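You operate a simulated robot arm through the tools that you are given. There is no shell and no other tool.

Carry out the task below with a simulated two-armed robot. There is one attempt and no reset: what you move stays moved.

JOB
Drive the high rivet home at 5 bar, then shut the blue valve.
Fine: the rivet under the blue squeezer; set the blue dial, open the valve, hold the blue lever down; the strip stays where it is.

It is judged by the outcome, as a careful person would: the job done as asked, and still so three seconds after it is handed in. It fails if anything else is knocked over, pushed out of place, dropped, spilled or broken.

ROBOT AND FRAMES
Two 7-joint arms with two-finger parallel grippers on one trunk that stands fixed in place. Base frame: the origin is at the foot of the trunk, x ahead of it, y to its left, z up. Units: mm, rad, N and s.
The left shoulder is at [20, 138, 1343], the right one opposite. With the tool pointing down near the work surface each hand reaches from about 100 to 480 mm from the base axis, measured 20 degrees to its own side. Payload 1.57 kg a hand.
Tool frame (each hand has its own): the origin (TCP) lies between the finger pads and is the grasp point; the fingertips stand 30 mm ahead of it; z points along the fingers, y is the line along which they close. The gripper opens to 80 mm. The fingers are 17 mm wide and 12 mm thick; the gripper's body (40 by 82 mm) begins 80 mm behind the TCP.
Orientation is told as [roll, pitch, yaw] about the base's x, y, z axes, in that order, counted from this pose: with the fingers straight down and closing along the base's y, the tool's x points along the base's -x, its y along +y and its z along -z.

CONTROLS
- The arms move only by the tool jog_arm. It takes "left_commands", "right_commands" or both (then of equal length, played together; a hand with none holds still); each is a list of rows, each an object of numbers (a shift or turn left out is 0, a gripper value left out holds the last): "dx", "dy", "dz": the shift along the tool's x, y, z in mm; "rx", "ry", "rz": the turn, a rotation vector about the tool's x, y, z in rad; "fingers": the opening, from 0 (shut) to 1 (fully open). In form: [{"dx": .., "dy": .., "dz": .., "rx": .., "ry": .., "rz": .., "fingers": ..}, ...]. A call has 1 to 20 rows; each row shifts and turns the commanded pose from where the row before left it, along the tool's axes as they then stand. Rows are played at 5 a second. More than 50 mm and 0.15 rad between two rows, or a gripper value outside its range, and nothing of the call is played. Where a pose cannot be reached the arm comes as near as it can. A force on the tool above 90 N (or 10 N above the force at the start of the call, whichever is more), or a blocked arm, ends the call early, and 0.2 s more pass. The fingers move at their own pace (about 45 mm/s each) and stop on an object; they squeeze with about 38 N. The grip force told is the motor's: it shows also when the fingers shut on nothing. Time passes only in rows, and 0.2 s behind the last, so rows that do not move let the fingers close. The reply holds the time, the measured pose of the TCP, the force on the tool along the base axes, the opening and the grip force, in the units named above and with some noise, with the torque about the TCP (base axes, N m) and any sound that the robot's microphone picked up.
- Cameras (640 x 400 px; columns grow to the right, rows downward): "scene" is now at [182.8, 43.2, 1260.9]; the picture's right is [0.44, -0.90, 0.00], its down [-0.20, -0.10, -0.97] and it looks along [0.87, 0.43, -0.23] (base axes); focal length 214 px, centre (320, 200). "left" rides on the left gripper at [72, 7, -122] in its tool frame; the picture's right is [-0.09, 1.00, 0.00], its down [-0.84, -0.08, -0.54] and it looks along [-0.54, -0.05, 0.84] (tool axes); focal length 238 px, centre (320, 200). "right" rides on the right gripper at [72, -7, -122] in its tool frame; the picture's right is [0.09, 1.00, 0.00], its down [-0.84, 0.08, -0.54] and it looks along [-0.54, 0.05, 0.84] (tool axes); focal length 238 px, centre (320, 200). There is no depth. A picture from a camera that has moved, and an enlarged one, comes with that camera's place and axes in the base frame and with its lens.
- snapshot(camera): a new picture of that camera. The clock stands still meanwhile.
- raise_lower(by): slides the trunk up (or, below 0, down) by that many mm; the arms and the scene camera ride with it, the base frame stays. It gives what a move gives, with no picture.
- aim_head(pan, tilt): turns the head with the scene camera to pan (to the left, within 1.047 rad either way) and tilt (down, from -0.506 to 1.204), counted from straight ahead of the robot. It gives what a move gives.
- enlarge(camera, box): a new picture of the part [left, top, right, bottom] of that camera's present view, enlarged. The clock stands still meanwhile.
- finish_job(): hands the job in; it is judged then, once.

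Places have to be worked out from the pictures, the camera data and where the tool is seen. Open the grippers and draw the arms clear of the work before you hand the job in, unless the task says otherwise.

The tools are called after ">>>" by a JSON object that holds its "fn" and its "kwargs". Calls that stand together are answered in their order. jog_arm: Moves the arms, as the interface text tells. Its arguments: {"type":"object","properties":{"left_commands":{"type":"array"},"right_commands":{"type":"array"}},"required":[]} The other tools are called the same way: raise_lower (by) moves the trunk up or down; aim_head (pan, tilt) turns the head that bears the scene camera; snapshot (camera) takes a picture; enlarge (camera, box) takes an enlarged picture of a part of a camera's view; finish_job () hands the job in.

At the start:

```text
clock: 0.0
left_tcp_pos: [218.9, 459.8, 1177.6]
left_tool_rot: [-0.297, 0.556, 0.409]
left_ft_force: [0.4, -0.9, 0.1]
left_ft_torque: [-0.02, -0.03, -0.01]
left_grip_width: 80.1
left_gripper_force: 0.1
right_tcp_pos: [333.0, -9.7, 1233.4]
right_tool_rot: [-0.004, 0.248, -0.001]
right_ft_force: [-0.9, 0.0, 0.2]
right_ft_torque: [-0.02, 0.0, 0.01]
right_grip_width: 79.9
right_gripper_force: 0.0
trunk travel left (down, up): [-718.0, 522.0]
head pan, tilt (commanded): [0.456, 0.229]
```

scene: 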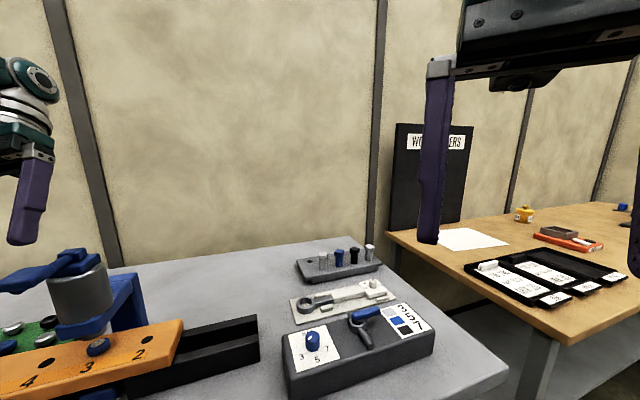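
right: 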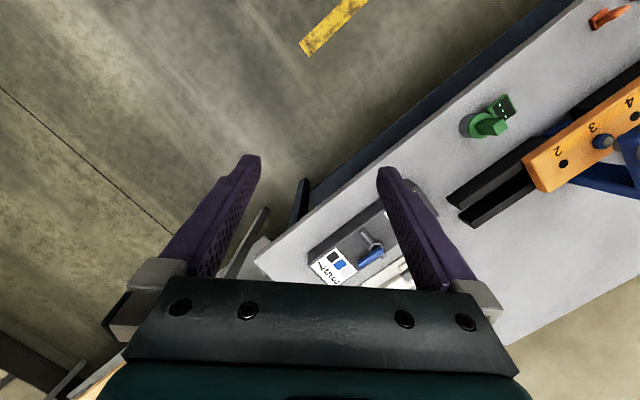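
left: 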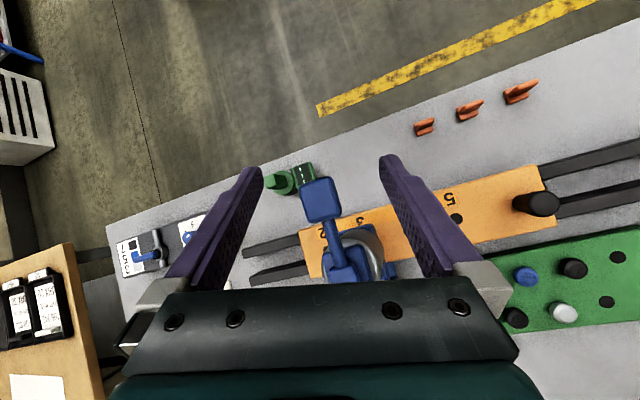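

I'll look around the bench first, aiming the head down and left to see the squeezer, strip, dial and valve.

>>> {"fn": "aim_head", "kwargs": {"pan": 0.75, "tilt": 0.6}}

>>> {"fn": "snapshot", "kwargs": {"camera": "scene"}}

```text
clock: 0.8
left_tcp_pos: [215.2, 461.3, 1176.0]
left_tool_rot: [-0.297, 0.564, 0.415]
left_ft_force: [-0.5, -0.8, 0.1]
left_ft_torque: [0.02, -0.01, 0.0]
left_grip_width: 80.0
left_gripper_force: 0.0
right_tcp_pos: [331.8, -10.3, 1233.3]
right_tool_rot: [-0.005, 0.25, -0.001]
right_ft_force: [-0.5, -1.2, -0.7]
right_ft_torque: [0.01, 0.0, -0.02]
right_grip_width: 80.1
right_gripper_force: 0.1
trunk travel left (down, up): [-718.0, 522.0]
head pan, tilt (commanded): [0.75, 0.6]
```

```text
taken
camera scene: at [163.7, 62.4, 1226.8], right [0.68, -0.73, 0.0], down [-0.41, -0.38, -0.83], along [0.6, 0.56, -0.56], focal length 214 px, centre (320, 200)
```

scene: 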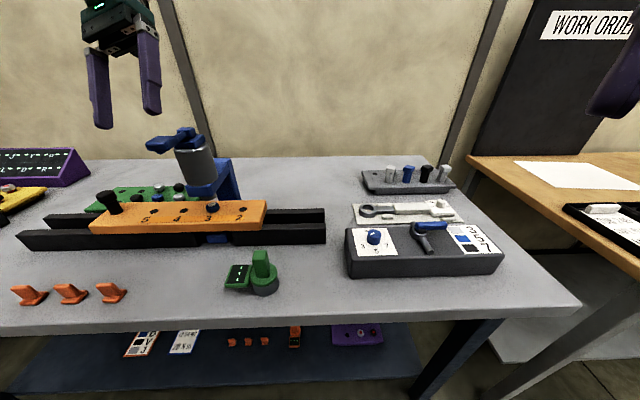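

The view now covers the whole bench; I'll zoom in on the strip with the squeezer, the dial/valve box, and the left side.

>>> {"fn": "enlarge", "kwargs": {"camera": "scene", "box": [80, 120, 340, 280]}}

>>> {"fn": "enlarge", "kwargs": {"camera": "scene", "box": [330, 150, 530, 290]}}

>>> {"fn": "enlarge", "kwargs": {"camera": "scene", "box": [0, 130, 140, 220]}}

>>> {"fn": "enlarge", "kwargs": {"camera": "scene", "box": [100, 240, 400, 380]}}

```text
2.46 times, centred on (210, 200) of scene
camera zoom: at [163.7, 62.4, 1226.8], right [0.68, -0.73, 0.0], down [-0.41, -0.38, -0.83], along [0.6, 0.56, -0.56], focal length 528 px, centre (591, 200)
```

zoom: 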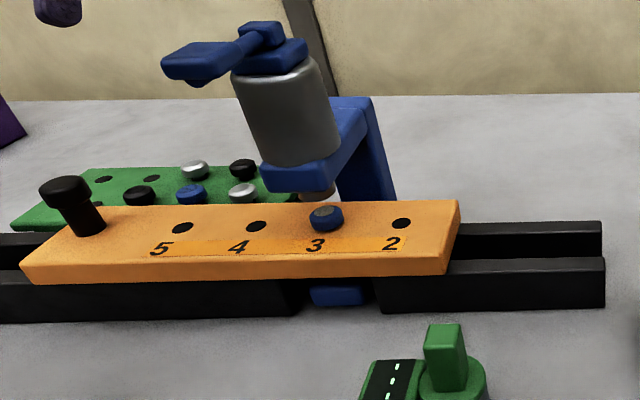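

```text
2.86 times, centred on (430, 220) of scene
camera zoom: at [163.7, 62.4, 1226.8], right [0.68, -0.73, 0.0], down [-0.41, -0.38, -0.83], along [0.6, 0.56, -0.56], focal length 613 px, centre (6, 143)
```

zoom: 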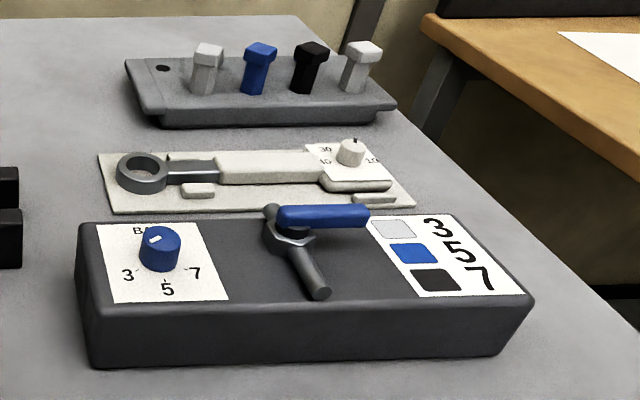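

```text
4.44 times, centred on (70, 175) of scene
camera zoom: at [163.7, 62.4, 1226.8], right [0.68, -0.73, 0.0], down [-0.41, -0.38, -0.83], along [0.6, 0.56, -0.56], focal length 953 px, centre (1431, 311)
```

zoom: 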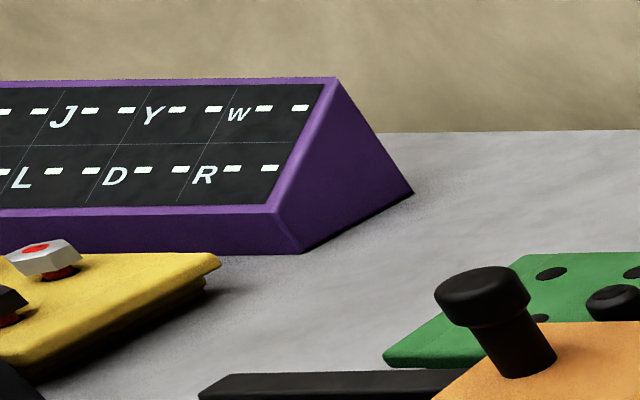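

```text
2.13 times, centred on (250, 310) of scene
camera zoom: at [163.7, 62.4, 1226.8], right [0.68, -0.73, 0.0], down [-0.41, -0.38, -0.83], along [0.6, 0.56, -0.56], focal length 458 px, centre (469, -35)
```

zoom: 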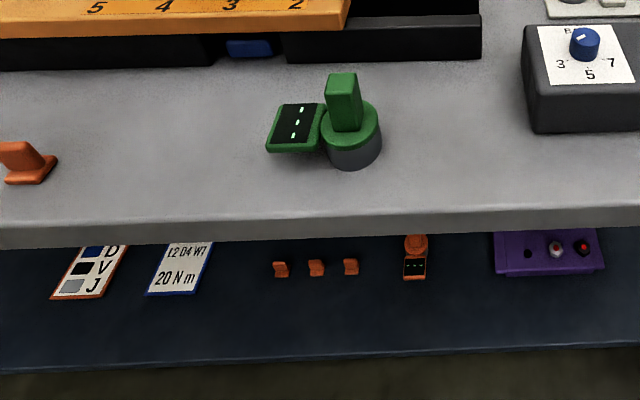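

The blue rivet at hole 3 is under the blue squeezer; the dial appears off the numbers and the valve handle lies crossways. I'll raise the trunk to get a vertical baseline for triangulating positions.

>>> {"fn": "raise_lower", "kwargs": {"by": 200}}

>>> {"fn": "snapshot", "kwargs": {"camera": "scene"}}

>>> {"fn": "snapshot", "kwargs": {"camera": "left"}}

>>> {"fn": "snapshot", "kwargs": {"camera": "right"}}

```text
clock: 3.0
left_tcp_pos: [215.8, 461.0, 1376.7]
left_tool_rot: [-0.298, 0.562, 0.416]
left_ft_force: [0.1, -0.4, 0.0]
left_ft_torque: [0.0, 0.0, 0.02]
left_grip_width: 79.8
left_gripper_force: 0.1
right_tcp_pos: [330.7, -9.1, 1432.7]
right_tool_rot: [-0.003, 0.25, -0.002]
right_ft_force: [0.4, 0.4, 0.2]
right_ft_torque: [0.02, -0.01, -0.01]
right_grip_width: 79.8
right_gripper_force: 0.1
trunk travel left (down, up): [-918.0, 322.0]
head pan, tilt (commanded): [0.75, 0.6]
```

```text
taken
camera scene: at [163.7, 62.4, 1426.7], right [0.68, -0.73, 0.0], down [-0.41, -0.39, -0.83], along [0.6, 0.56, -0.56], focal length 214 px, centre (320, 200)
```

scene: 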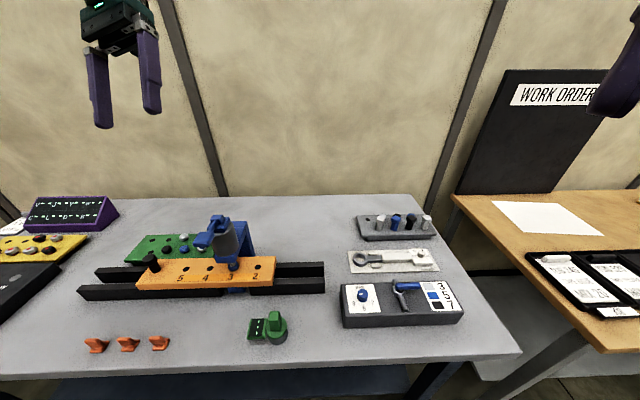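

```text
taken
camera left: at [198.0, 499.6, 1511.9], right [-0.46, 0.84, -0.3], down [0.88, 0.48, 0.01], along [0.15, -0.26, -0.95], focal length 238 px, centre (320, 200)
```

left: 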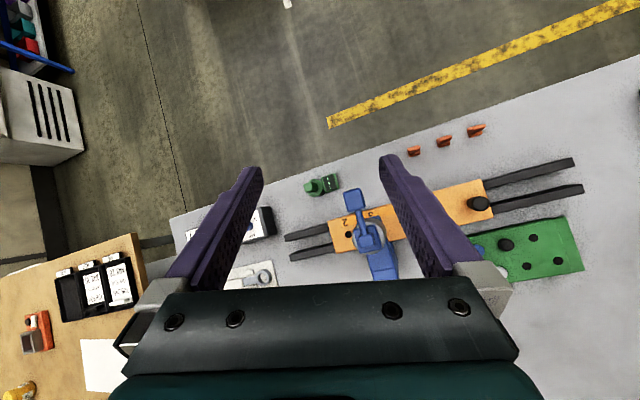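

```text
taken
camera right: at [293.5, -15.7, 1568.4], right [-0.09, 1.0, 0.02], down [0.94, 0.08, 0.32], along [0.32, 0.05, -0.95], focal length 238 px, centre (320, 200)
```

right: 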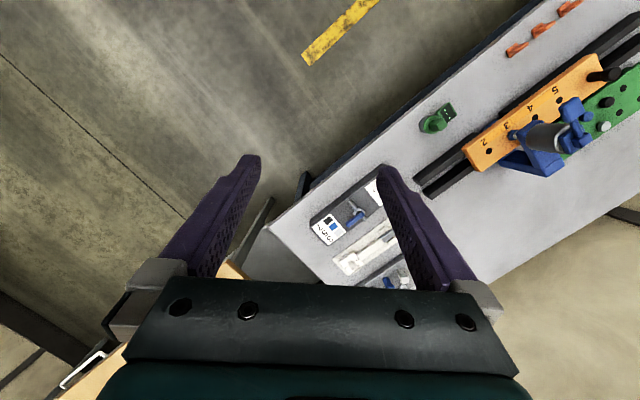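

I'll zoom in at this height for accurate pixel coordinates.

>>> {"fn": "enlarge", "kwargs": {"camera": "scene", "box": [120, 190, 340, 330]}}

>>> {"fn": "enlarge", "kwargs": {"camera": "scene", "box": [330, 200, 490, 340]}}

```text
2.86 times, centred on (230, 260) of scene
camera zoom: at [163.7, 62.4, 1426.7], right [0.68, -0.73, 0.0], down [-0.41, -0.39, -0.83], along [0.6, 0.56, -0.56], focal length 613 px, centre (577, 29)
```

zoom: 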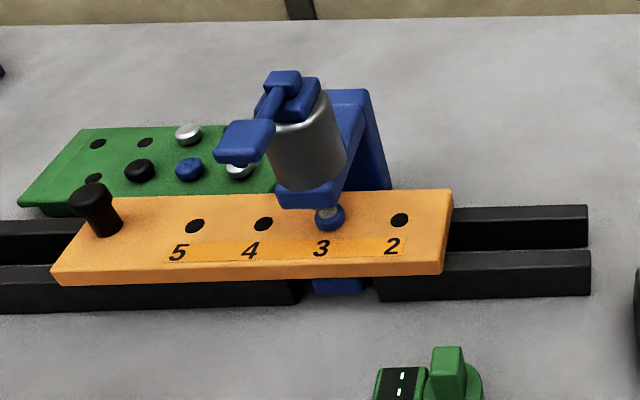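

```text
2.86 times, centred on (410, 270) of scene
camera zoom: at [163.7, 62.4, 1426.7], right [0.68, -0.73, 0.0], down [-0.41, -0.39, -0.83], along [0.6, 0.56, -0.56], focal length 613 px, centre (63, 0)
```

zoom: 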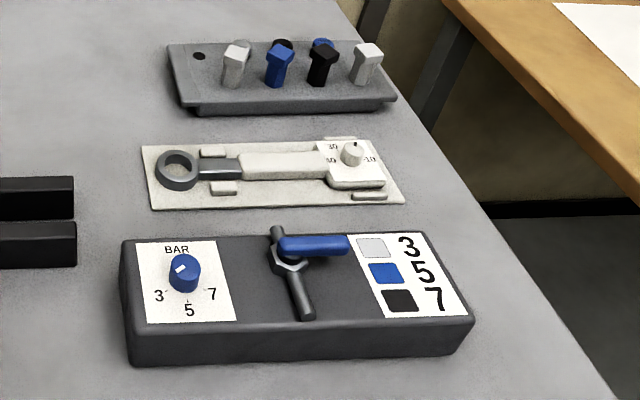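

From triangulation: box top z≈920, knob at about (457,195,940), valve pivot about (541,135), lever paddle about (233,454,1113), rivet about (282,500,947). Let me zoom further on the dial, valve and lever to read their states.

>>> {"fn": "enlarge", "kwargs": {"camera": "scene", "box": [336, 275, 396, 320]}}

>>> {"fn": "enlarge", "kwargs": {"camera": "scene", "box": [380, 270, 470, 326]}}

>>> {"fn": "enlarge", "kwargs": {"camera": "scene", "box": [185, 205, 275, 300]}}

>>> {"fn": "enlarge", "kwargs": {"camera": "left", "box": [300, 160, 460, 290]}}

>>> {"fn": "enlarge", "kwargs": {"camera": "right", "box": [290, 160, 420, 290]}}

```text
8.89 times, centred on (366, 298) of scene
camera zoom: at [163.7, 62.4, 1426.7], right [0.68, -0.73, 0.0], down [-0.41, -0.39, -0.83], along [0.6, 0.56, -0.56], focal length 1906 px, centre (-89, -667)
```

zoom: 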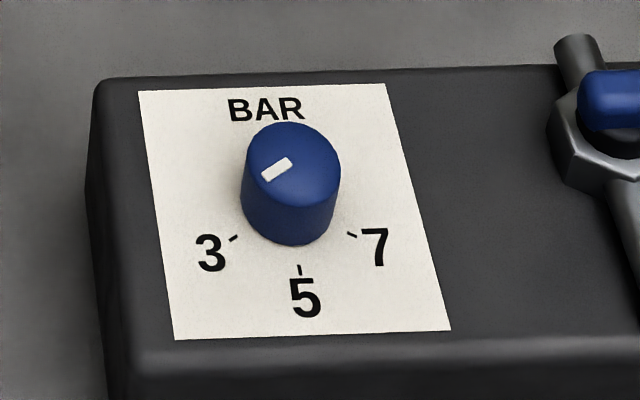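

```text
7.11 times, centred on (425, 298) of scene
camera zoom: at [163.7, 62.4, 1426.7], right [0.68, -0.73, 0.0], down [-0.41, -0.39, -0.83], along [0.6, 0.56, -0.56], focal length 1525 px, centre (-427, -497)
```

zoom: 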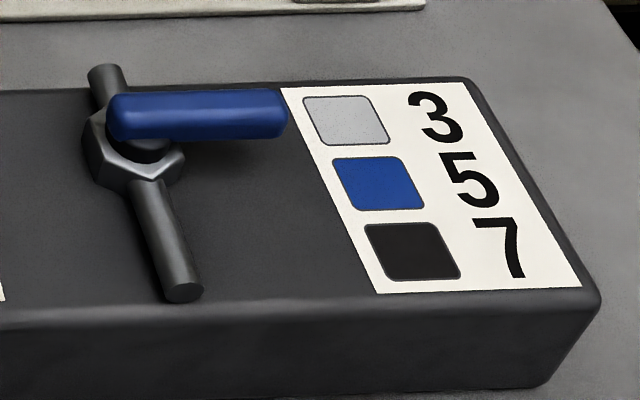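

```text
4.21 times, centred on (230, 252) of scene
camera zoom: at [163.7, 62.4, 1426.7], right [0.68, -0.73, 0.0], down [-0.41, -0.39, -0.83], along [0.6, 0.56, -0.56], focal length 903 px, centre (699, -21)
```

zoom: 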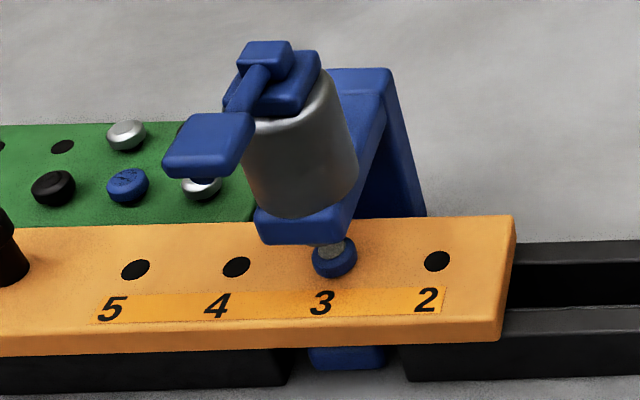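

```text
3.08 times, centred on (380, 225) of left
camera zoom: at [198.0, 499.6, 1511.9], right [-0.46, 0.84, -0.3], down [0.88, 0.48, 0.01], along [0.15, -0.26, -0.95], focal length 733 px, centre (135, 123)
```

zoom: 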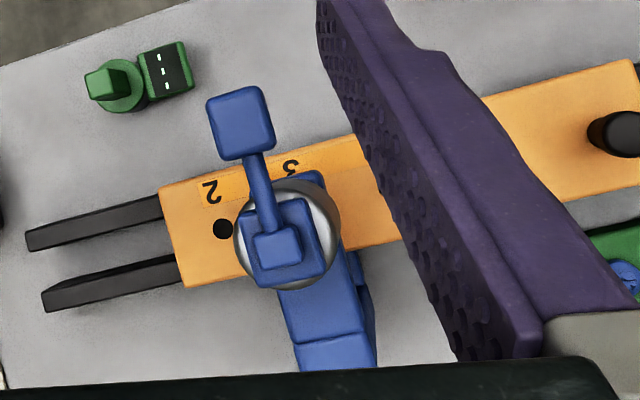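

```text
3.08 times, centred on (355, 225) of right
camera zoom: at [293.5, -15.7, 1568.4], right [-0.09, 1.0, 0.02], down [0.94, 0.08, 0.32], along [0.32, 0.05, -0.95], focal length 733 px, centre (212, 123)
```

zoom: 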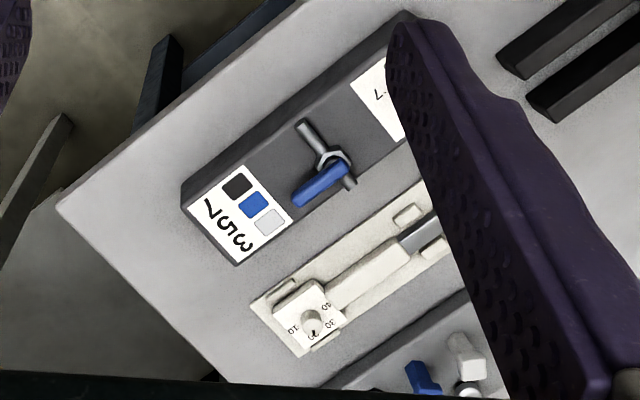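

The dial mark is at "3" (angle ≈160° in base axes) and "5" is about 63° counter‑clockwise from it; the valve handle is across the pipe (shut). First I'll turn the left hand to point straight down with yaw −0.5, in free space.

>>> {"fn": "jog_arm", "kwargs": {"left_commands": [{"rx": -0.0528, "ry": -0.0388, "rz": 0.0968}, {"rx": -0.0528, "ry": -0.0388, "rz": 0.0968}, {"rx": -0.0528, "ry": -0.0388, "rz": 0.0968}, {"rx": -0.0528, "ry": -0.0388, "rz": 0.0968}, {"rx": -0.0528, "ry": -0.0388, "rz": 0.0968}, {"rx": -0.0528, "ry": -0.0388, "rz": 0.0968}, {"rx": -0.0528, "ry": -0.0388, "rz": 0.0968}, {"rx": -0.0528, "ry": -0.0388, "rz": 0.0968}, {"rx": -0.0528, "ry": -0.0388, "rz": 0.0968}, {"rx": -0.0528, "ry": -0.0388, "rz": 0.0968}, {}]}}

```text
clock: 5.4
left_tcp_pos: [218.6, 460.2, 1378.9]
left_tool_rot: [0.004, -0.002, -0.512]
left_ft_force: [0.4, -0.1, -0.3]
left_ft_torque: [-0.01, 0.0, 0.01]
left_grip_width: 79.9
left_gripper_force: 0.1
right_tcp_pos: [332.1, -10.4, 1432.7]
right_tool_rot: [-0.004, 0.25, -0.003]
right_ft_force: [-0.3, -1.2, 0.5]
right_ft_torque: [0.02, 0.01, 0.02]
right_grip_width: 80.1
right_gripper_force: 0.1
trunk travel left (down, up): [-918.0, 322.0]
head pan, tilt (commanded): [0.75, 0.6]
```

Hand points down. Now I move it over toward the dial at z≈1250, well above everything.

>>> {"fn": "jog_arm", "kwargs": {"left_commands": [{"dx": -33.9, "dy": -11.65, "dz": 12.9}, {"dx": -33.9, "dy": -11.65, "dz": 12.9}, {"dx": -33.9, "dy": -11.65, "dz": 12.9}, {"dx": -33.9, "dy": -11.65, "dz": 12.9}, {"dx": -33.9, "dy": -11.65, "dz": 12.9}, {"dx": -33.9, "dy": -11.65, "dz": 12.9}, {"dx": -33.9, "dy": -11.65, "dz": 12.9}, {"dx": -33.9, "dy": -11.65, "dz": 12.9}, {"dx": -33.9, "dy": -11.65, "dz": 12.9}, {"dx": -33.9, "dy": -11.65, "dz": 12.9}, {}]}}

>>> {"fn": "snapshot", "kwargs": {"camera": "left"}}

>>> {"fn": "snapshot", "kwargs": {"camera": "scene"}}

```text
clock: 7.8
left_tcp_pos: [456.9, 190.7, 1251.0]
left_tool_rot: [0.006, -0.001, -0.51]
left_ft_force: [-0.8, 0.1, -0.2]
left_ft_torque: [0.01, -0.01, 0.0]
left_grip_width: 79.8
left_gripper_force: 0.1
right_tcp_pos: [331.8, -11.7, 1432.6]
right_tool_rot: [-0.001, 0.25, -0.002]
right_ft_force: [-1.0, 0.2, -0.5]
right_ft_torque: [-0.01, -0.01, 0.01]
right_grip_width: 80.2
right_gripper_force: 0.1
trunk travel left (down, up): [-918.0, 322.0]
head pan, tilt (commanded): [0.75, 0.6]
```

```text
taken
camera left: at [395.9, 231.5, 1372.7], right [0.57, 0.82, 0.01], down [0.69, -0.48, 0.54], along [0.45, -0.3, -0.84], focal length 238 px, centre (320, 200)
```

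left: 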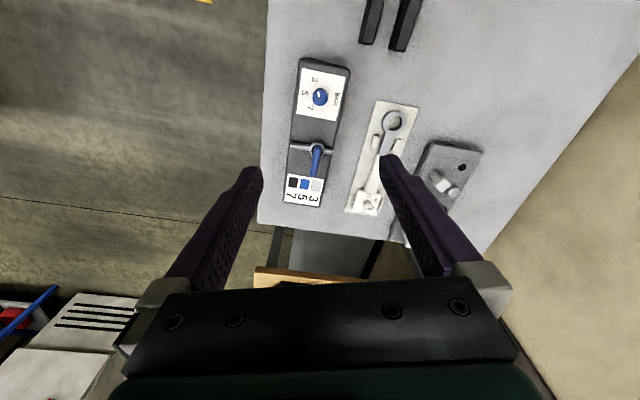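

```text
taken
camera scene: at [163.7, 62.3, 1426.7], right [0.68, -0.73, 0.0], down [-0.41, -0.39, -0.83], along [0.6, 0.56, -0.56], focal length 214 px, centre (320, 200)
```

scene: 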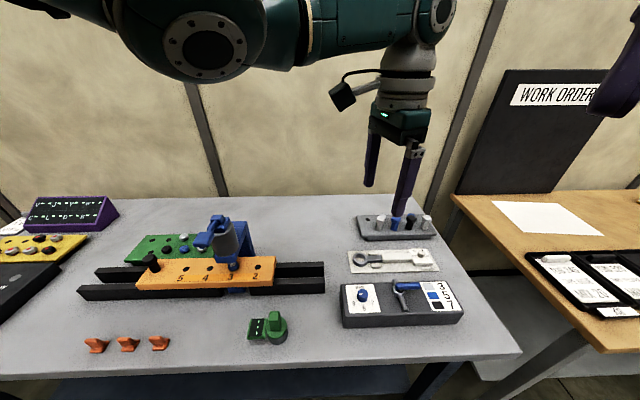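

Left view confirms the knob under roughly (455–458,192). Lowering the trunk 230 mm brings the hand to about z=1020, still ~50 mm clear above the knob with the fingertips.

>>> {"fn": "raise_lower", "kwargs": {"by": -230}}

>>> {"fn": "snapshot", "kwargs": {"camera": "left"}}

>>> {"fn": "snapshot", "kwargs": {"camera": "scene"}}

```text
clock: 10.2
left_tcp_pos: [457.4, 192.2, 1020.2]
left_tool_rot: [0.004, -0.003, -0.507]
left_ft_force: [0.9, -0.1, 0.3]
left_ft_torque: [0.0, -0.03, -0.04]
left_grip_width: 80.1
left_gripper_force: 0.1
right_tcp_pos: [331.6, -10.5, 1201.9]
right_tool_rot: [-0.001, 0.25, -0.002]
right_ft_force: [-0.1, -0.2, -0.7]
right_ft_torque: [0.03, 0.0, -0.03]
right_grip_width: 79.7
right_gripper_force: 0.0
trunk travel left (down, up): [-688.0, 552.0]
head pan, tilt (commanded): [0.75, 0.6]
```

```text
taken
camera left: at [395.7, 232.0, 1142.7], right [0.57, 0.82, 0.0], down [0.69, -0.48, 0.54], along [0.45, -0.3, -0.84], focal length 238 px, centre (320, 200)
```

left: 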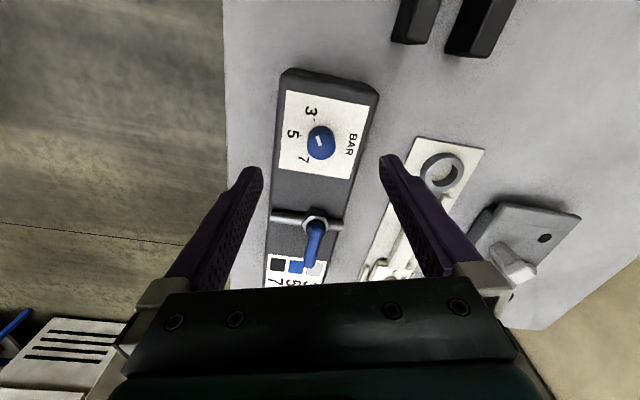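

```text
taken
camera scene: at [163.7, 62.4, 1196.8], right [0.68, -0.73, 0.0], down [-0.41, -0.39, -0.83], along [0.6, 0.56, -0.56], focal length 214 px, centre (320, 200)
```

scene: 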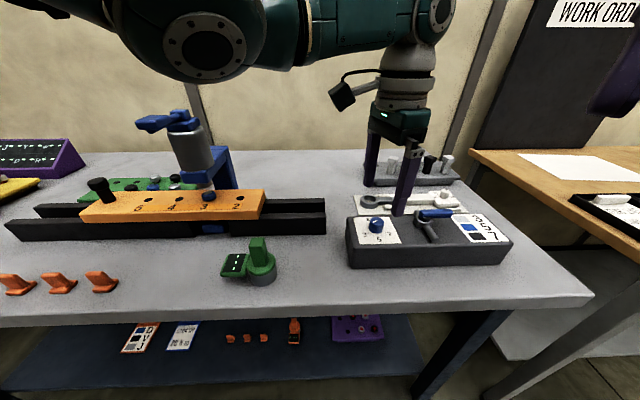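

The knob and its 3/5/7 scale are visible in the left camera. I'll zoom in to refine the knob centre and the mark.

>>> {"fn": "enlarge", "kwargs": {"camera": "left", "box": [260, 60, 390, 190]}}

>>> {"fn": "enlarge", "kwargs": {"camera": "left", "box": [260, 180, 390, 300]}}

>>> {"fn": "enlarge", "kwargs": {"camera": "scene", "box": [340, 190, 520, 280]}}

```text
3.08 times, centred on (325, 125) of left
camera zoom: at [395.7, 232.0, 1142.7], right [0.57, 0.82, 0.0], down [0.69, -0.48, 0.54], along [0.45, -0.3, -0.84], focal length 733 px, centre (305, 431)
```

zoom: 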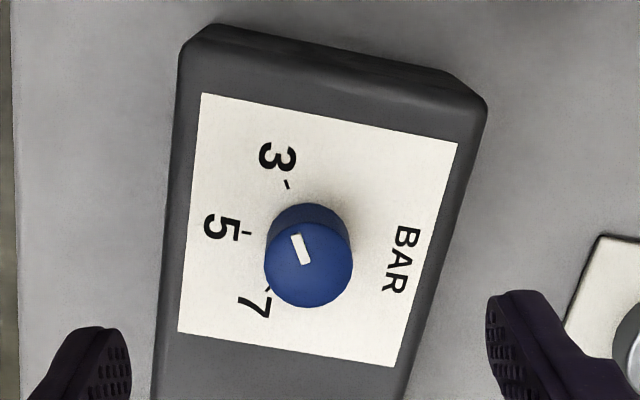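

```text
3.33 times, centred on (325, 240) of left
camera zoom: at [395.7, 232.0, 1142.7], right [0.57, 0.82, 0.0], down [0.69, -0.48, 0.54], along [0.45, -0.3, -0.84], focal length 794 px, centre (303, 67)
```

zoom: 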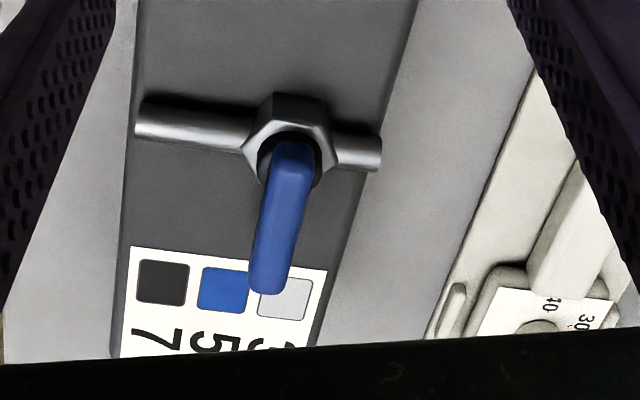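

```text
3.56 times, centred on (430, 235) of scene
camera zoom: at [163.7, 62.4, 1196.8], right [0.68, -0.73, 0.0], down [-0.41, -0.39, -0.83], along [0.6, 0.56, -0.56], focal length 763 px, centre (-71, 76)
```

zoom: 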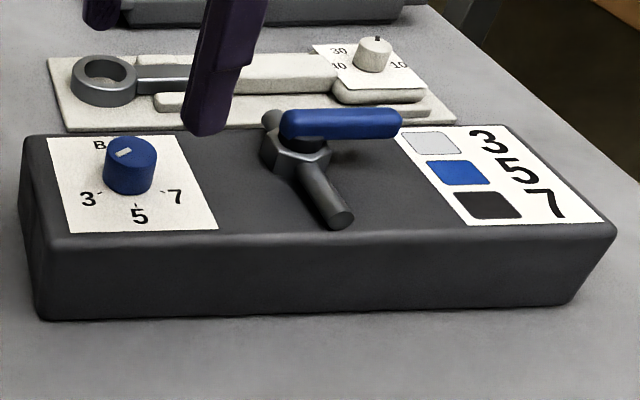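

Knob centre is about (457,192), box top z≈920, mark at ~166° ("3") with "5" at ~227°. I descend 64 mm with open fingers straddling the knob (fingertips ≈ 5 mm above the box top).

>>> {"fn": "jog_arm", "kwargs": {"left_commands": [{"dz": 16, "fingers": 0.75}, {"dz": 16}, {"dz": 16}, {"dz": 16}, {}]}}

>>> {"fn": "snapshot", "kwargs": {"camera": "left"}}

>>> {"fn": "enlarge", "kwargs": {"camera": "scene", "box": [340, 150, 520, 280]}}

```text
clock: 11.4
left_tcp_pos: [457.2, 191.6, 956.1]
left_tool_rot: [0.005, -0.001, -0.511]
left_ft_force: [-0.2, 1.1, 1.0]
left_ft_torque: [0.01, 0.05, -0.01]
left_grip_width: 59.8
left_gripper_force: 0.1
right_tcp_pos: [331.8, -10.6, 1203.0]
right_tool_rot: [-0.004, 0.25, 0.0]
right_ft_force: [-0.2, -0.5, -0.1]
right_ft_torque: [0.0, -0.01, 0.0]
right_grip_width: 79.9
right_gripper_force: 0.1
trunk travel left (down, up): [-688.0, 552.0]
head pan, tilt (commanded): [0.75, 0.6]
```

```text
taken
camera left: at [396.1, 232.4, 1077.4], right [0.57, 0.82, 0.0], down [0.69, -0.48, 0.54], along [0.45, -0.3, -0.84], focal length 238 px, centre (320, 200)
```

left: 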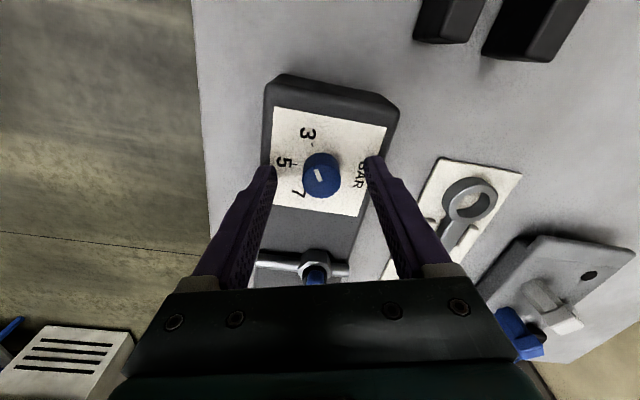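

```text
3.08 times, centred on (430, 215) of scene
camera zoom: at [163.7, 62.4, 1196.7], right [0.68, -0.73, 0.0], down [-0.41, -0.39, -0.83], along [0.6, 0.56, -0.56], focal length 660 px, centre (-18, 154)
```

zoom: 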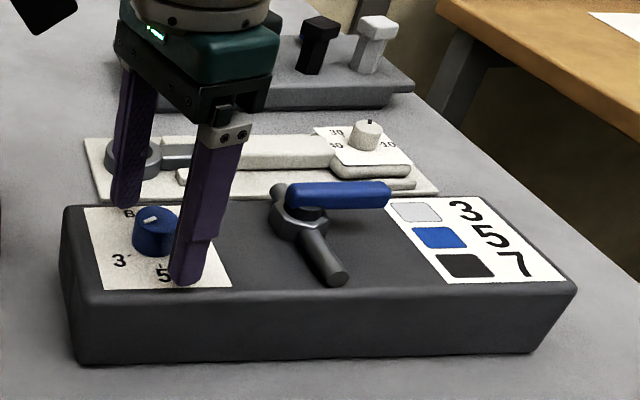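

The fingers straddle the knob. I'll zoom in to check centring before closing.

>>> {"fn": "enlarge", "kwargs": {"camera": "left", "box": [260, 110, 390, 220]}}

```text
3.64 times, centred on (325, 165) of left
camera zoom: at [396.1, 232.4, 1077.4], right [0.57, 0.82, 0.0], down [0.69, -0.48, 0.54], along [0.45, -0.3, -0.84], focal length 867 px, centre (302, 327)
```

zoom: 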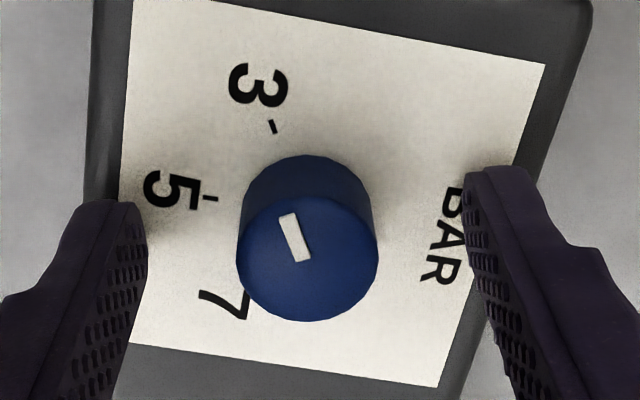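

Knob is centred within about 1 mm. I shift that 1 mm and close the fingers on it.

>>> {"fn": "jog_arm", "kwargs": {"left_commands": [{"dx": -1, "dy": 1.1}, {"fingers": 0.0}, {}, {}, {}, {}]}}

>>> {"fn": "enlarge", "kwargs": {"camera": "left", "box": [260, 110, 390, 220]}}

```text
clock: 12.8
left_tcp_pos: [458.9, 191.3, 956.3]
left_tool_rot: [0.003, -0.003, -0.508]
left_ft_force: [-1.6, -1.1, 3.5]
left_ft_torque: [-0.01, 0.05, -0.01]
left_grip_width: 25.4
left_gripper_force: 36.8
right_tcp_pos: [331.5, -10.0, 1202.2]
right_tool_rot: [-0.003, 0.25, -0.003]
right_ft_force: [-0.1, 0.7, -0.6]
right_ft_torque: [-0.01, -0.03, -0.02]
right_grip_width: 80.0
right_gripper_force: 0.0
trunk travel left (down, up): [-688.0, 552.0]
head pan, tilt (commanded): [0.75, 0.6]
```

```text
3.64 times, centred on (325, 165) of left
camera zoom: at [397.4, 232.4, 1078.2], right [0.57, 0.82, 0.0], down [0.69, -0.48, 0.54], along [0.45, -0.3, -0.84], focal length 867 px, centre (302, 327)
```

zoom: 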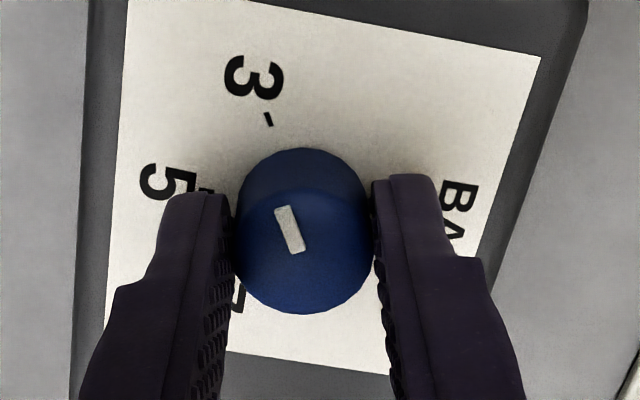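

The knob is gripped (25.4 mm). I rotate counter‑clockwise from above (negative tool rz) about half way first and check torque.

>>> {"fn": "jog_arm", "kwargs": {"left_commands": [{"rz": -0.1}, {"rz": -0.1}, {"rz": -0.1}, {"rz": -0.1}, {"rz": -0.1}, {}]}}

>>> {"fn": "enlarge", "kwargs": {"camera": "left", "box": [260, 110, 390, 220]}}

```text
clock: 14.2
left_tcp_pos: [458.0, 190.6, 957.1]
left_tool_rot: [0.003, -0.004, -0.008]
left_ft_force: [3.8, -1.4, -7.6]
left_ft_torque: [-0.21, 0.05, 0.0]
left_grip_width: 25.2
left_gripper_force: 36.0
right_tcp_pos: [331.1, -11.7, 1202.6]
right_tool_rot: [-0.003, 0.249, 0.0]
right_ft_force: [0.5, 0.3, -0.5]
right_ft_torque: [-0.01, -0.02, -0.01]
right_grip_width: 79.8
right_gripper_force: 0.0
trunk travel left (down, up): [-688.0, 552.0]
head pan, tilt (commanded): [0.75, 0.6]
```

```text
3.64 times, centred on (325, 165) of left
camera zoom: at [384.9, 198.3, 1078.1], right [0.1, 1.0, 0.0], down [0.83, -0.08, 0.55], along [0.54, -0.05, -0.84], focal length 867 px, centre (302, 327)
```

zoom: 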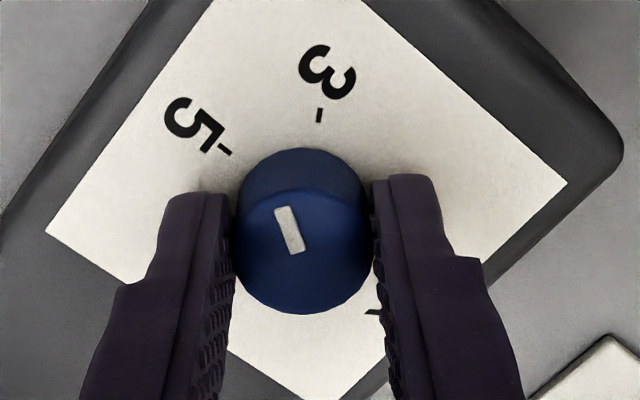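

The knob follows the hand; mark is now ≈194°, "5" at ≈226–228°. I rotate a further 0.56 rad.

>>> {"fn": "jog_arm", "kwargs": {"left_commands": [{"rz": -0.1}, {"rz": -0.1}, {"rz": -0.1}, {"rz": -0.1}, {"rz": -0.1}, {"rz": -0.06}, {}]}}

>>> {"fn": "enlarge", "kwargs": {"camera": "left", "box": [260, 110, 390, 220]}}

>>> {"fn": "enlarge", "kwargs": {"camera": "scene", "box": [340, 180, 440, 270]}}

```text
clock: 15.8
left_tcp_pos: [459.1, 190.9, 956.7]
left_tool_rot: [-0.002, -0.006, 0.552]
left_ft_force: [4.0, -6.0, -5.7]
left_ft_torque: [-0.09, -0.19, -0.03]
left_grip_width: 25.2
left_gripper_force: 36.9
right_tcp_pos: [331.6, -10.9, 1203.5]
right_tool_rot: [-0.005, 0.25, -0.001]
right_ft_force: [0.0, -0.6, -0.1]
right_ft_torque: [0.01, -0.02, -0.01]
right_grip_width: 80.3
right_gripper_force: 0.0
trunk travel left (down, up): [-688.0, 552.0]
head pan, tilt (commanded): [0.75, 0.6]
```

```text
3.64 times, centred on (325, 165) of left
camera zoom: at [392.1, 158.5, 1078.1], right [-0.44, 0.9, 0.0], down [0.75, 0.37, 0.55], along [0.49, 0.24, -0.84], focal length 867 px, centre (302, 327)
```

zoom: 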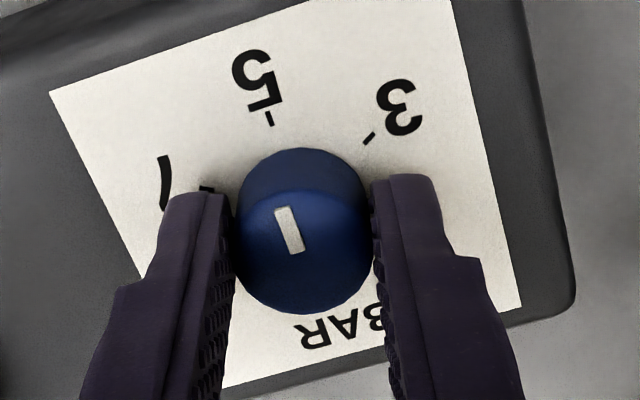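

```text
4.44 times, centred on (390, 225) of scene
camera zoom: at [163.9, 61.4, 1196.7], right [0.68, -0.73, 0.0], down [-0.41, -0.39, -0.82], along [0.6, 0.56, -0.57], focal length 953 px, centre (9, 89)
```

zoom: 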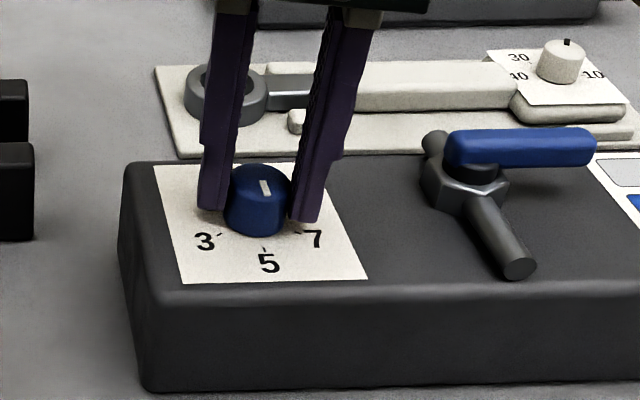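

The mark now sits to the "5" tick exactly as it sat to the "3" tick before. I open the fingers, raise the hand, and check the dial.

>>> {"fn": "jog_arm", "kwargs": {"left_commands": [{"fingers": 0.7}, {}, {}, {"dz": -20}, {"dz": -25}, {"dz": -25}, {"dz": -25}, {}]}}

>>> {"fn": "enlarge", "kwargs": {"camera": "left", "box": [240, 90, 400, 220]}}

>>> {"fn": "snapshot", "kwargs": {"camera": "left"}}

>>> {"fn": "enlarge", "kwargs": {"camera": "scene", "box": [340, 170, 520, 280]}}

```text
clock: 17.6
left_tcp_pos: [457.2, 191.9, 1050.9]
left_tool_rot: [0.002, -0.005, 0.55]
left_ft_force: [0.7, -0.7, 0.0]
left_ft_torque: [-0.01, -0.04, -0.01]
left_grip_width: 56.0
left_gripper_force: 0.1
right_tcp_pos: [331.7, -9.4, 1203.1]
right_tool_rot: [-0.003, 0.251, -0.001]
right_ft_force: [0.1, -0.1, -0.3]
right_ft_torque: [0.0, 0.0, 0.01]
right_grip_width: 80.0
right_gripper_force: 0.0
trunk travel left (down, up): [-688.0, 552.0]
head pan, tilt (commanded): [0.75, 0.6]
```

```text
3.08 times, centred on (320, 155) of left
camera zoom: at [392.4, 159.9, 1173.5], right [-0.44, 0.9, 0.0], down [0.75, 0.37, 0.55], along [0.49, 0.24, -0.84], focal length 733 px, centre (320, 338)
```

zoom: 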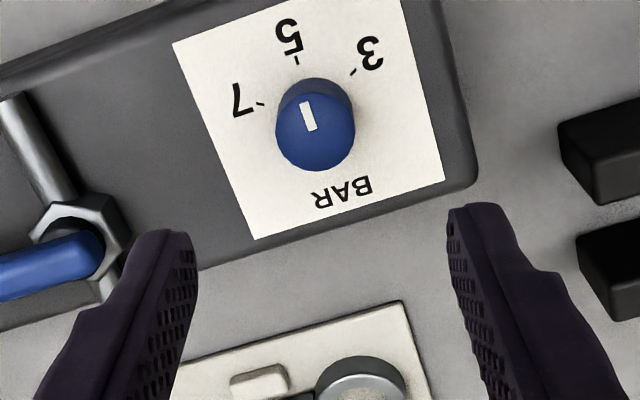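

```text
taken
camera left: at [392.4, 159.9, 1173.5], right [-0.44, 0.9, 0.0], down [0.75, 0.37, 0.55], along [0.49, 0.24, -0.84], focal length 238 px, centre (320, 200)
```

left: 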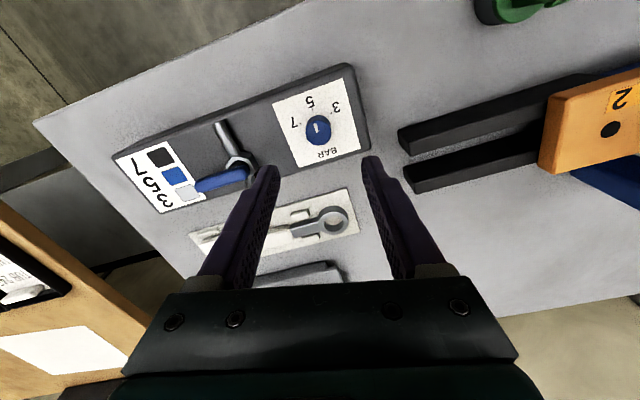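

```text
3.56 times, centred on (430, 225) of scene
camera zoom: at [163.7, 62.4, 1196.7], right [0.68, -0.73, 0.0], down [-0.41, -0.39, -0.83], along [0.6, 0.56, -0.56], focal length 763 px, centre (-71, 111)
```

zoom: 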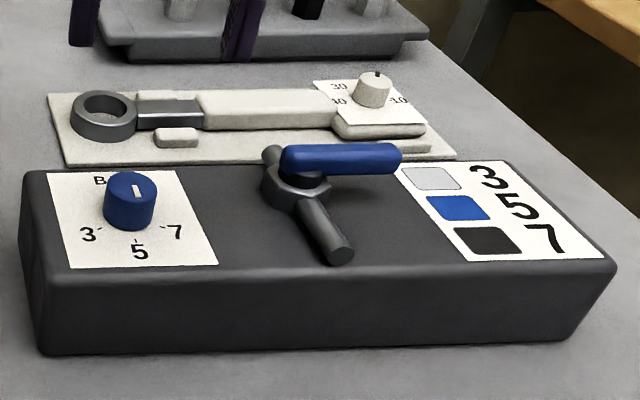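

Dial now reads at "5". I'll zoom in further to be sure of the mark's alignment.

>>> {"fn": "enlarge", "kwargs": {"camera": "left", "box": [288, 92, 348, 142]}}

>>> {"fn": "enlarge", "kwargs": {"camera": "scene", "box": [350, 210, 400, 250]}}

```text
8.00 times, centred on (318, 117) of left
camera zoom: at [392.4, 159.9, 1173.5], right [-0.44, 0.9, 0.0], down [0.75, 0.37, 0.55], along [0.49, 0.24, -0.84], focal length 1907 px, centre (336, 864)
```

zoom: 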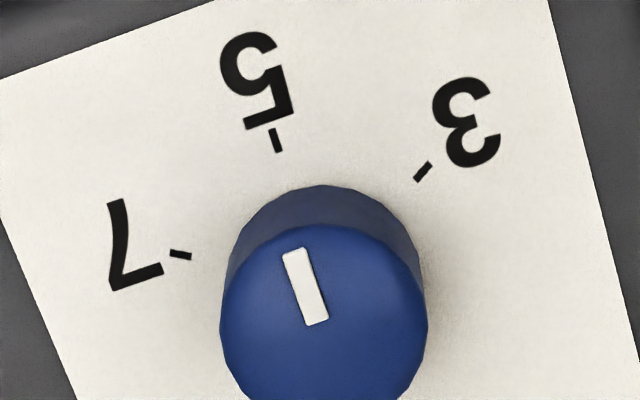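

```text
10.00 times, centred on (375, 230) of scene
camera zoom: at [163.7, 62.4, 1196.7], right [0.68, -0.73, 0.0], down [-0.41, -0.39, -0.83], along [0.6, 0.56, -0.56], focal length 2145 px, centre (-230, -100)
```

zoom: 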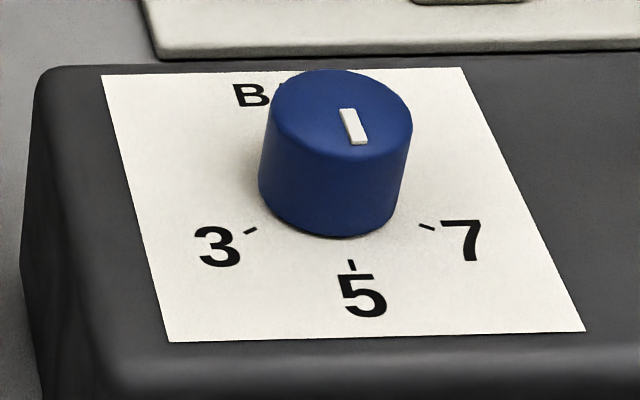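

The mark is parallel with the card edges and points at "5" – dial set. Next the valve: handle runs from its pivot (~533,137) toward (571,97), z 940–952, shut across the pipe. I'll close the fingers and tilt the tool outward (yaw 0, pitch −0.6) for reach, staying high.

>>> {"fn": "jog_arm", "kwargs": {"left_commands": [{"dz": -10, "rz": 0.1375, "fingers": 0.0}, {"dz": -10, "rz": 0.1375}, {"dz": -10, "rz": 0.1375}, {"rz": 0.1375}, {"ry": -0.15}, {"ry": -0.15}, {"ry": -0.15}, {"ry": -0.15}, {}]}}

>>> {"fn": "snapshot", "kwargs": {"camera": "left"}}

>>> {"fn": "snapshot", "kwargs": {"camera": "scene"}}

```text
clock: 19.6
left_tcp_pos: [458.2, 191.3, 1082.0]
left_tool_rot: [0.003, -0.606, -0.001]
left_ft_force: [0.6, 0.9, -0.3]
left_ft_torque: [-0.02, 0.01, 0.04]
left_grip_width: 0.0
left_gripper_force: 21.4
right_tcp_pos: [331.6, -10.8, 1203.5]
right_tool_rot: [-0.005, 0.25, -0.001]
right_ft_force: [-0.5, 0.3, 0.4]
right_ft_torque: [-0.01, 0.0, 0.01]
right_grip_width: 80.1
right_gripper_force: 0.1
trunk travel left (down, up): [-688.0, 552.0]
head pan, tilt (commanded): [0.75, 0.6]
```

```text
taken
camera left: at [328.1, 198.2, 1141.7], right [0.07, 1.0, 0.06], down [0.38, -0.08, 0.92], along [0.92, -0.05, -0.38], focal length 238 px, centre (320, 200)
```

left: 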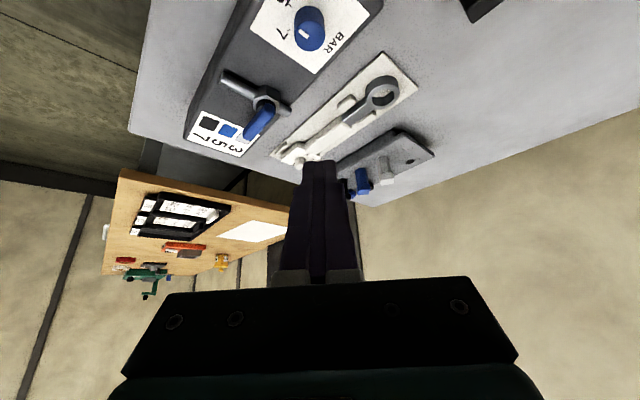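

```text
taken
camera scene: at [163.6, 62.4, 1196.7], right [0.68, -0.73, 0.0], down [-0.41, -0.39, -0.83], along [0.6, 0.56, -0.56], focal length 214 px, centre (320, 200)
```

scene: 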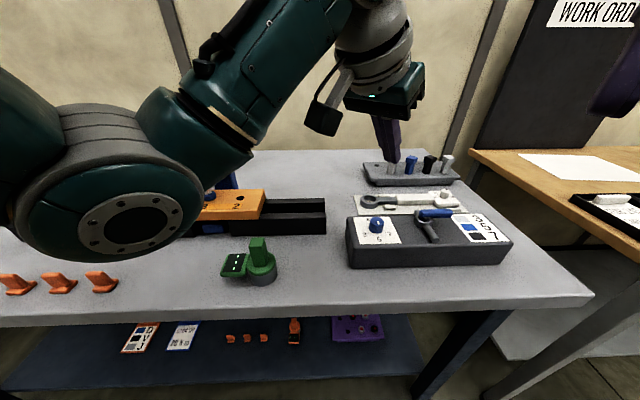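

The elbow dropped toward the left when tilting, but extending toward the valve will draw it in. I move to above the far side of the valve handle (TCP ≈ (573,127,1010)).

>>> {"fn": "jog_arm", "kwargs": {"left_commands": [{"dx": -5.4, "dy": -6.4, "dz": 12.4}, {"dx": -5.4, "dy": -6.4, "dz": 12.4}, {"dx": -5.4, "dy": -6.4, "dz": 12.4}, {"dx": -5.4, "dy": -6.4, "dz": 12.4}, {"dx": -5.4, "dy": -6.4, "dz": 12.4}, {"dx": -5.4, "dy": -6.4, "dz": 12.4}, {"dx": -5.4, "dy": -6.4, "dz": 12.4}, {"dx": -5.4, "dy": -6.4, "dz": 12.4}, {"dx": -5.4, "dy": -6.4, "dz": 12.4}, {"dx": -5.4, "dy": -6.4, "dz": 12.4}, {}]}}

>>> {"fn": "snapshot", "kwargs": {"camera": "scene"}}

>>> {"fn": "snapshot", "kwargs": {"camera": "left"}}

```text
clock: 22.0
left_tcp_pos: [572.2, 125.4, 1009.3]
left_tool_rot: [0.003, -0.604, 0.001]
left_ft_force: [-0.1, -0.2, -0.9]
left_ft_torque: [0.02, 0.0, -0.06]
left_grip_width: 0.0
left_gripper_force: 21.0
right_tcp_pos: [331.4, -10.6, 1202.2]
right_tool_rot: [-0.002, 0.249, -0.003]
right_ft_force: [-0.6, -0.3, 0.4]
right_ft_torque: [0.01, 0.04, -0.02]
right_grip_width: 79.7
right_gripper_force: 0.0
trunk travel left (down, up): [-688.0, 552.0]
head pan, tilt (commanded): [0.75, 0.6]
```

```text
taken
camera scene: at [163.7, 62.4, 1196.7], right [0.68, -0.73, 0.0], down [-0.41, -0.39, -0.83], along [0.6, 0.56, -0.56], focal length 214 px, centre (320, 200)
```

scene: 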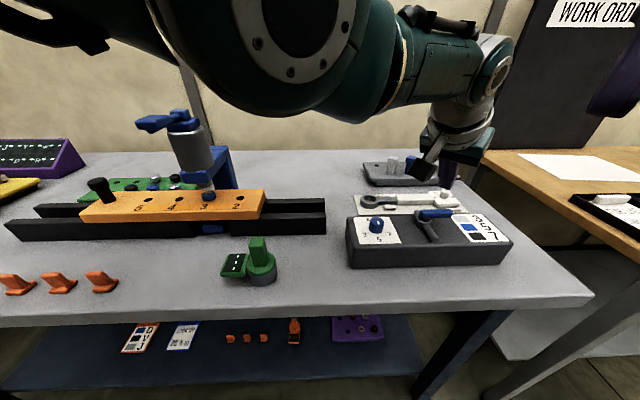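

```text
taken
camera left: at [443.7, 132.9, 1069.8], right [0.07, 1.0, 0.06], down [0.38, -0.08, 0.92], along [0.92, -0.05, -0.38], focal length 238 px, centre (320, 200)
```

left: 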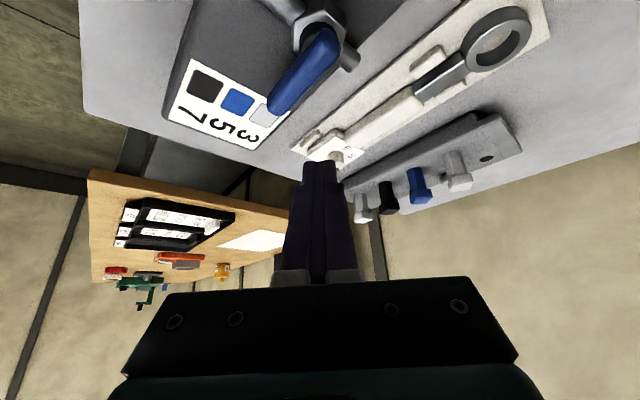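

The hand is where expected and the handle end checks out at (571,97). I descend to z≈955 behind the handle (a few mm further back for clearance), fingertips ~6 mm above the box.

>>> {"fn": "jog_arm", "kwargs": {"left_commands": [{"dx": -3, "dy": 4, "dz": 2}, {"dx": 6, "dz": 9}, {"dx": 6, "dz": 9}, {"dx": 6, "dz": 9}, {"dx": 6, "dz": 9}, {"dx": 6, "dz": 8.7}, {}]}}

>>> {"fn": "snapshot", "kwargs": {"camera": "left"}}

>>> {"fn": "enlarge", "kwargs": {"camera": "scene", "box": [350, 130, 530, 270]}}

```text
clock: 23.6
left_tcp_pos: [561.5, 134.8, 961.9]
left_tool_rot: [0.003, -0.603, -0.001]
left_ft_force: [-0.1, -0.5, 0.0]
left_ft_torque: [-0.01, -0.04, 0.03]
left_grip_width: 0.0
left_gripper_force: 21.2
left hand out of reach, approached as far as the arm can: row 3, 4, 5
right_tcp_pos: [331.3, -9.6, 1201.5]
right_tool_rot: [-0.002, 0.25, -0.002]
right_ft_force: [0.1, -0.6, -0.1]
right_ft_torque: [-0.01, 0.01, -0.01]
right_grip_width: 79.8
right_gripper_force: 0.0
trunk travel left (down, up): [-688.0, 552.0]
head pan, tilt (commanded): [0.75, 0.6]
```

```text
taken
camera left: at [432.1, 141.9, 1022.1], right [0.07, 1.0, 0.06], down [0.38, -0.08, 0.92], along [0.92, -0.05, -0.39], focal length 238 px, centre (320, 200)
```

left: 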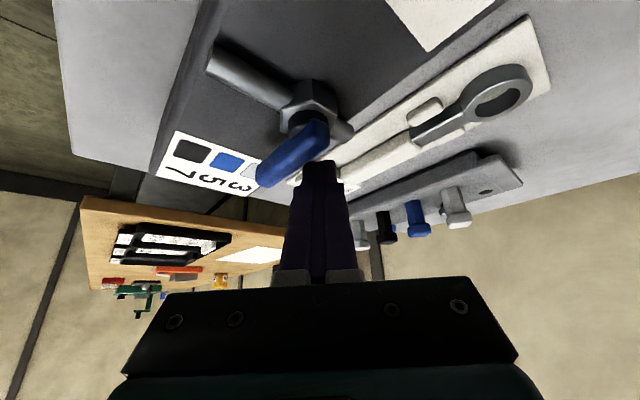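

```text
2.86 times, centred on (440, 200) of scene
camera zoom: at [163.7, 62.4, 1196.7], right [0.68, -0.73, 0.0], down [-0.41, -0.39, -0.83], along [0.6, 0.56, -0.56], focal length 613 px, centre (-23, 200)
```

zoom: 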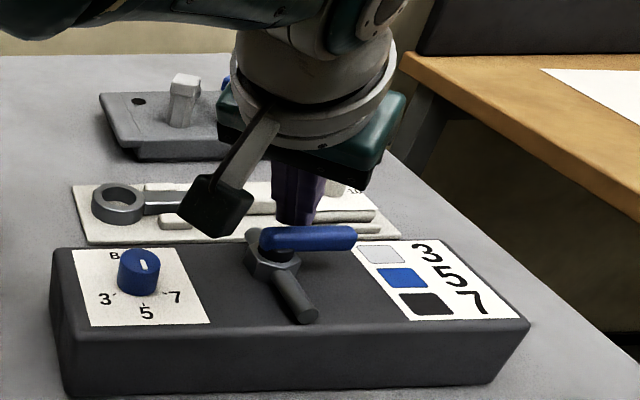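

The pose was out of reach; hand stopped at (561.5,134.8,962), not touching (force ≈0). I'll lift 100 mm and then lower the trunk 100 mm to gain horizontal reach.

>>> {"fn": "jog_arm", "kwargs": {"left_commands": [{"dx": -11.4, "dz": -16.5}, {"dx": -11.4, "dz": -16.5}, {"dx": -11.4, "dz": -16.5}, {"dx": -11.4, "dz": -16.5}, {"dx": -11.4, "dz": -16.5}, {}]}}

```text
clock: 25.0
left_tcp_pos: [563.2, 136.4, 1061.7]
left_tool_rot: [0.004, -0.604, 0.001]
left_ft_force: [-0.8, 0.4, 0.5]
left_ft_torque: [-0.02, 0.01, -0.01]
left_grip_width: 0.0
left_gripper_force: 21.6
right_tcp_pos: [331.6, -10.6, 1202.7]
right_tool_rot: [-0.002, 0.25, -0.003]
right_ft_force: [-0.1, 0.1, 0.4]
right_ft_torque: [-0.02, -0.02, 0.01]
right_grip_width: 80.0
right_gripper_force: 0.1
trunk travel left (down, up): [-688.0, 552.0]
head pan, tilt (commanded): [0.75, 0.6]
```

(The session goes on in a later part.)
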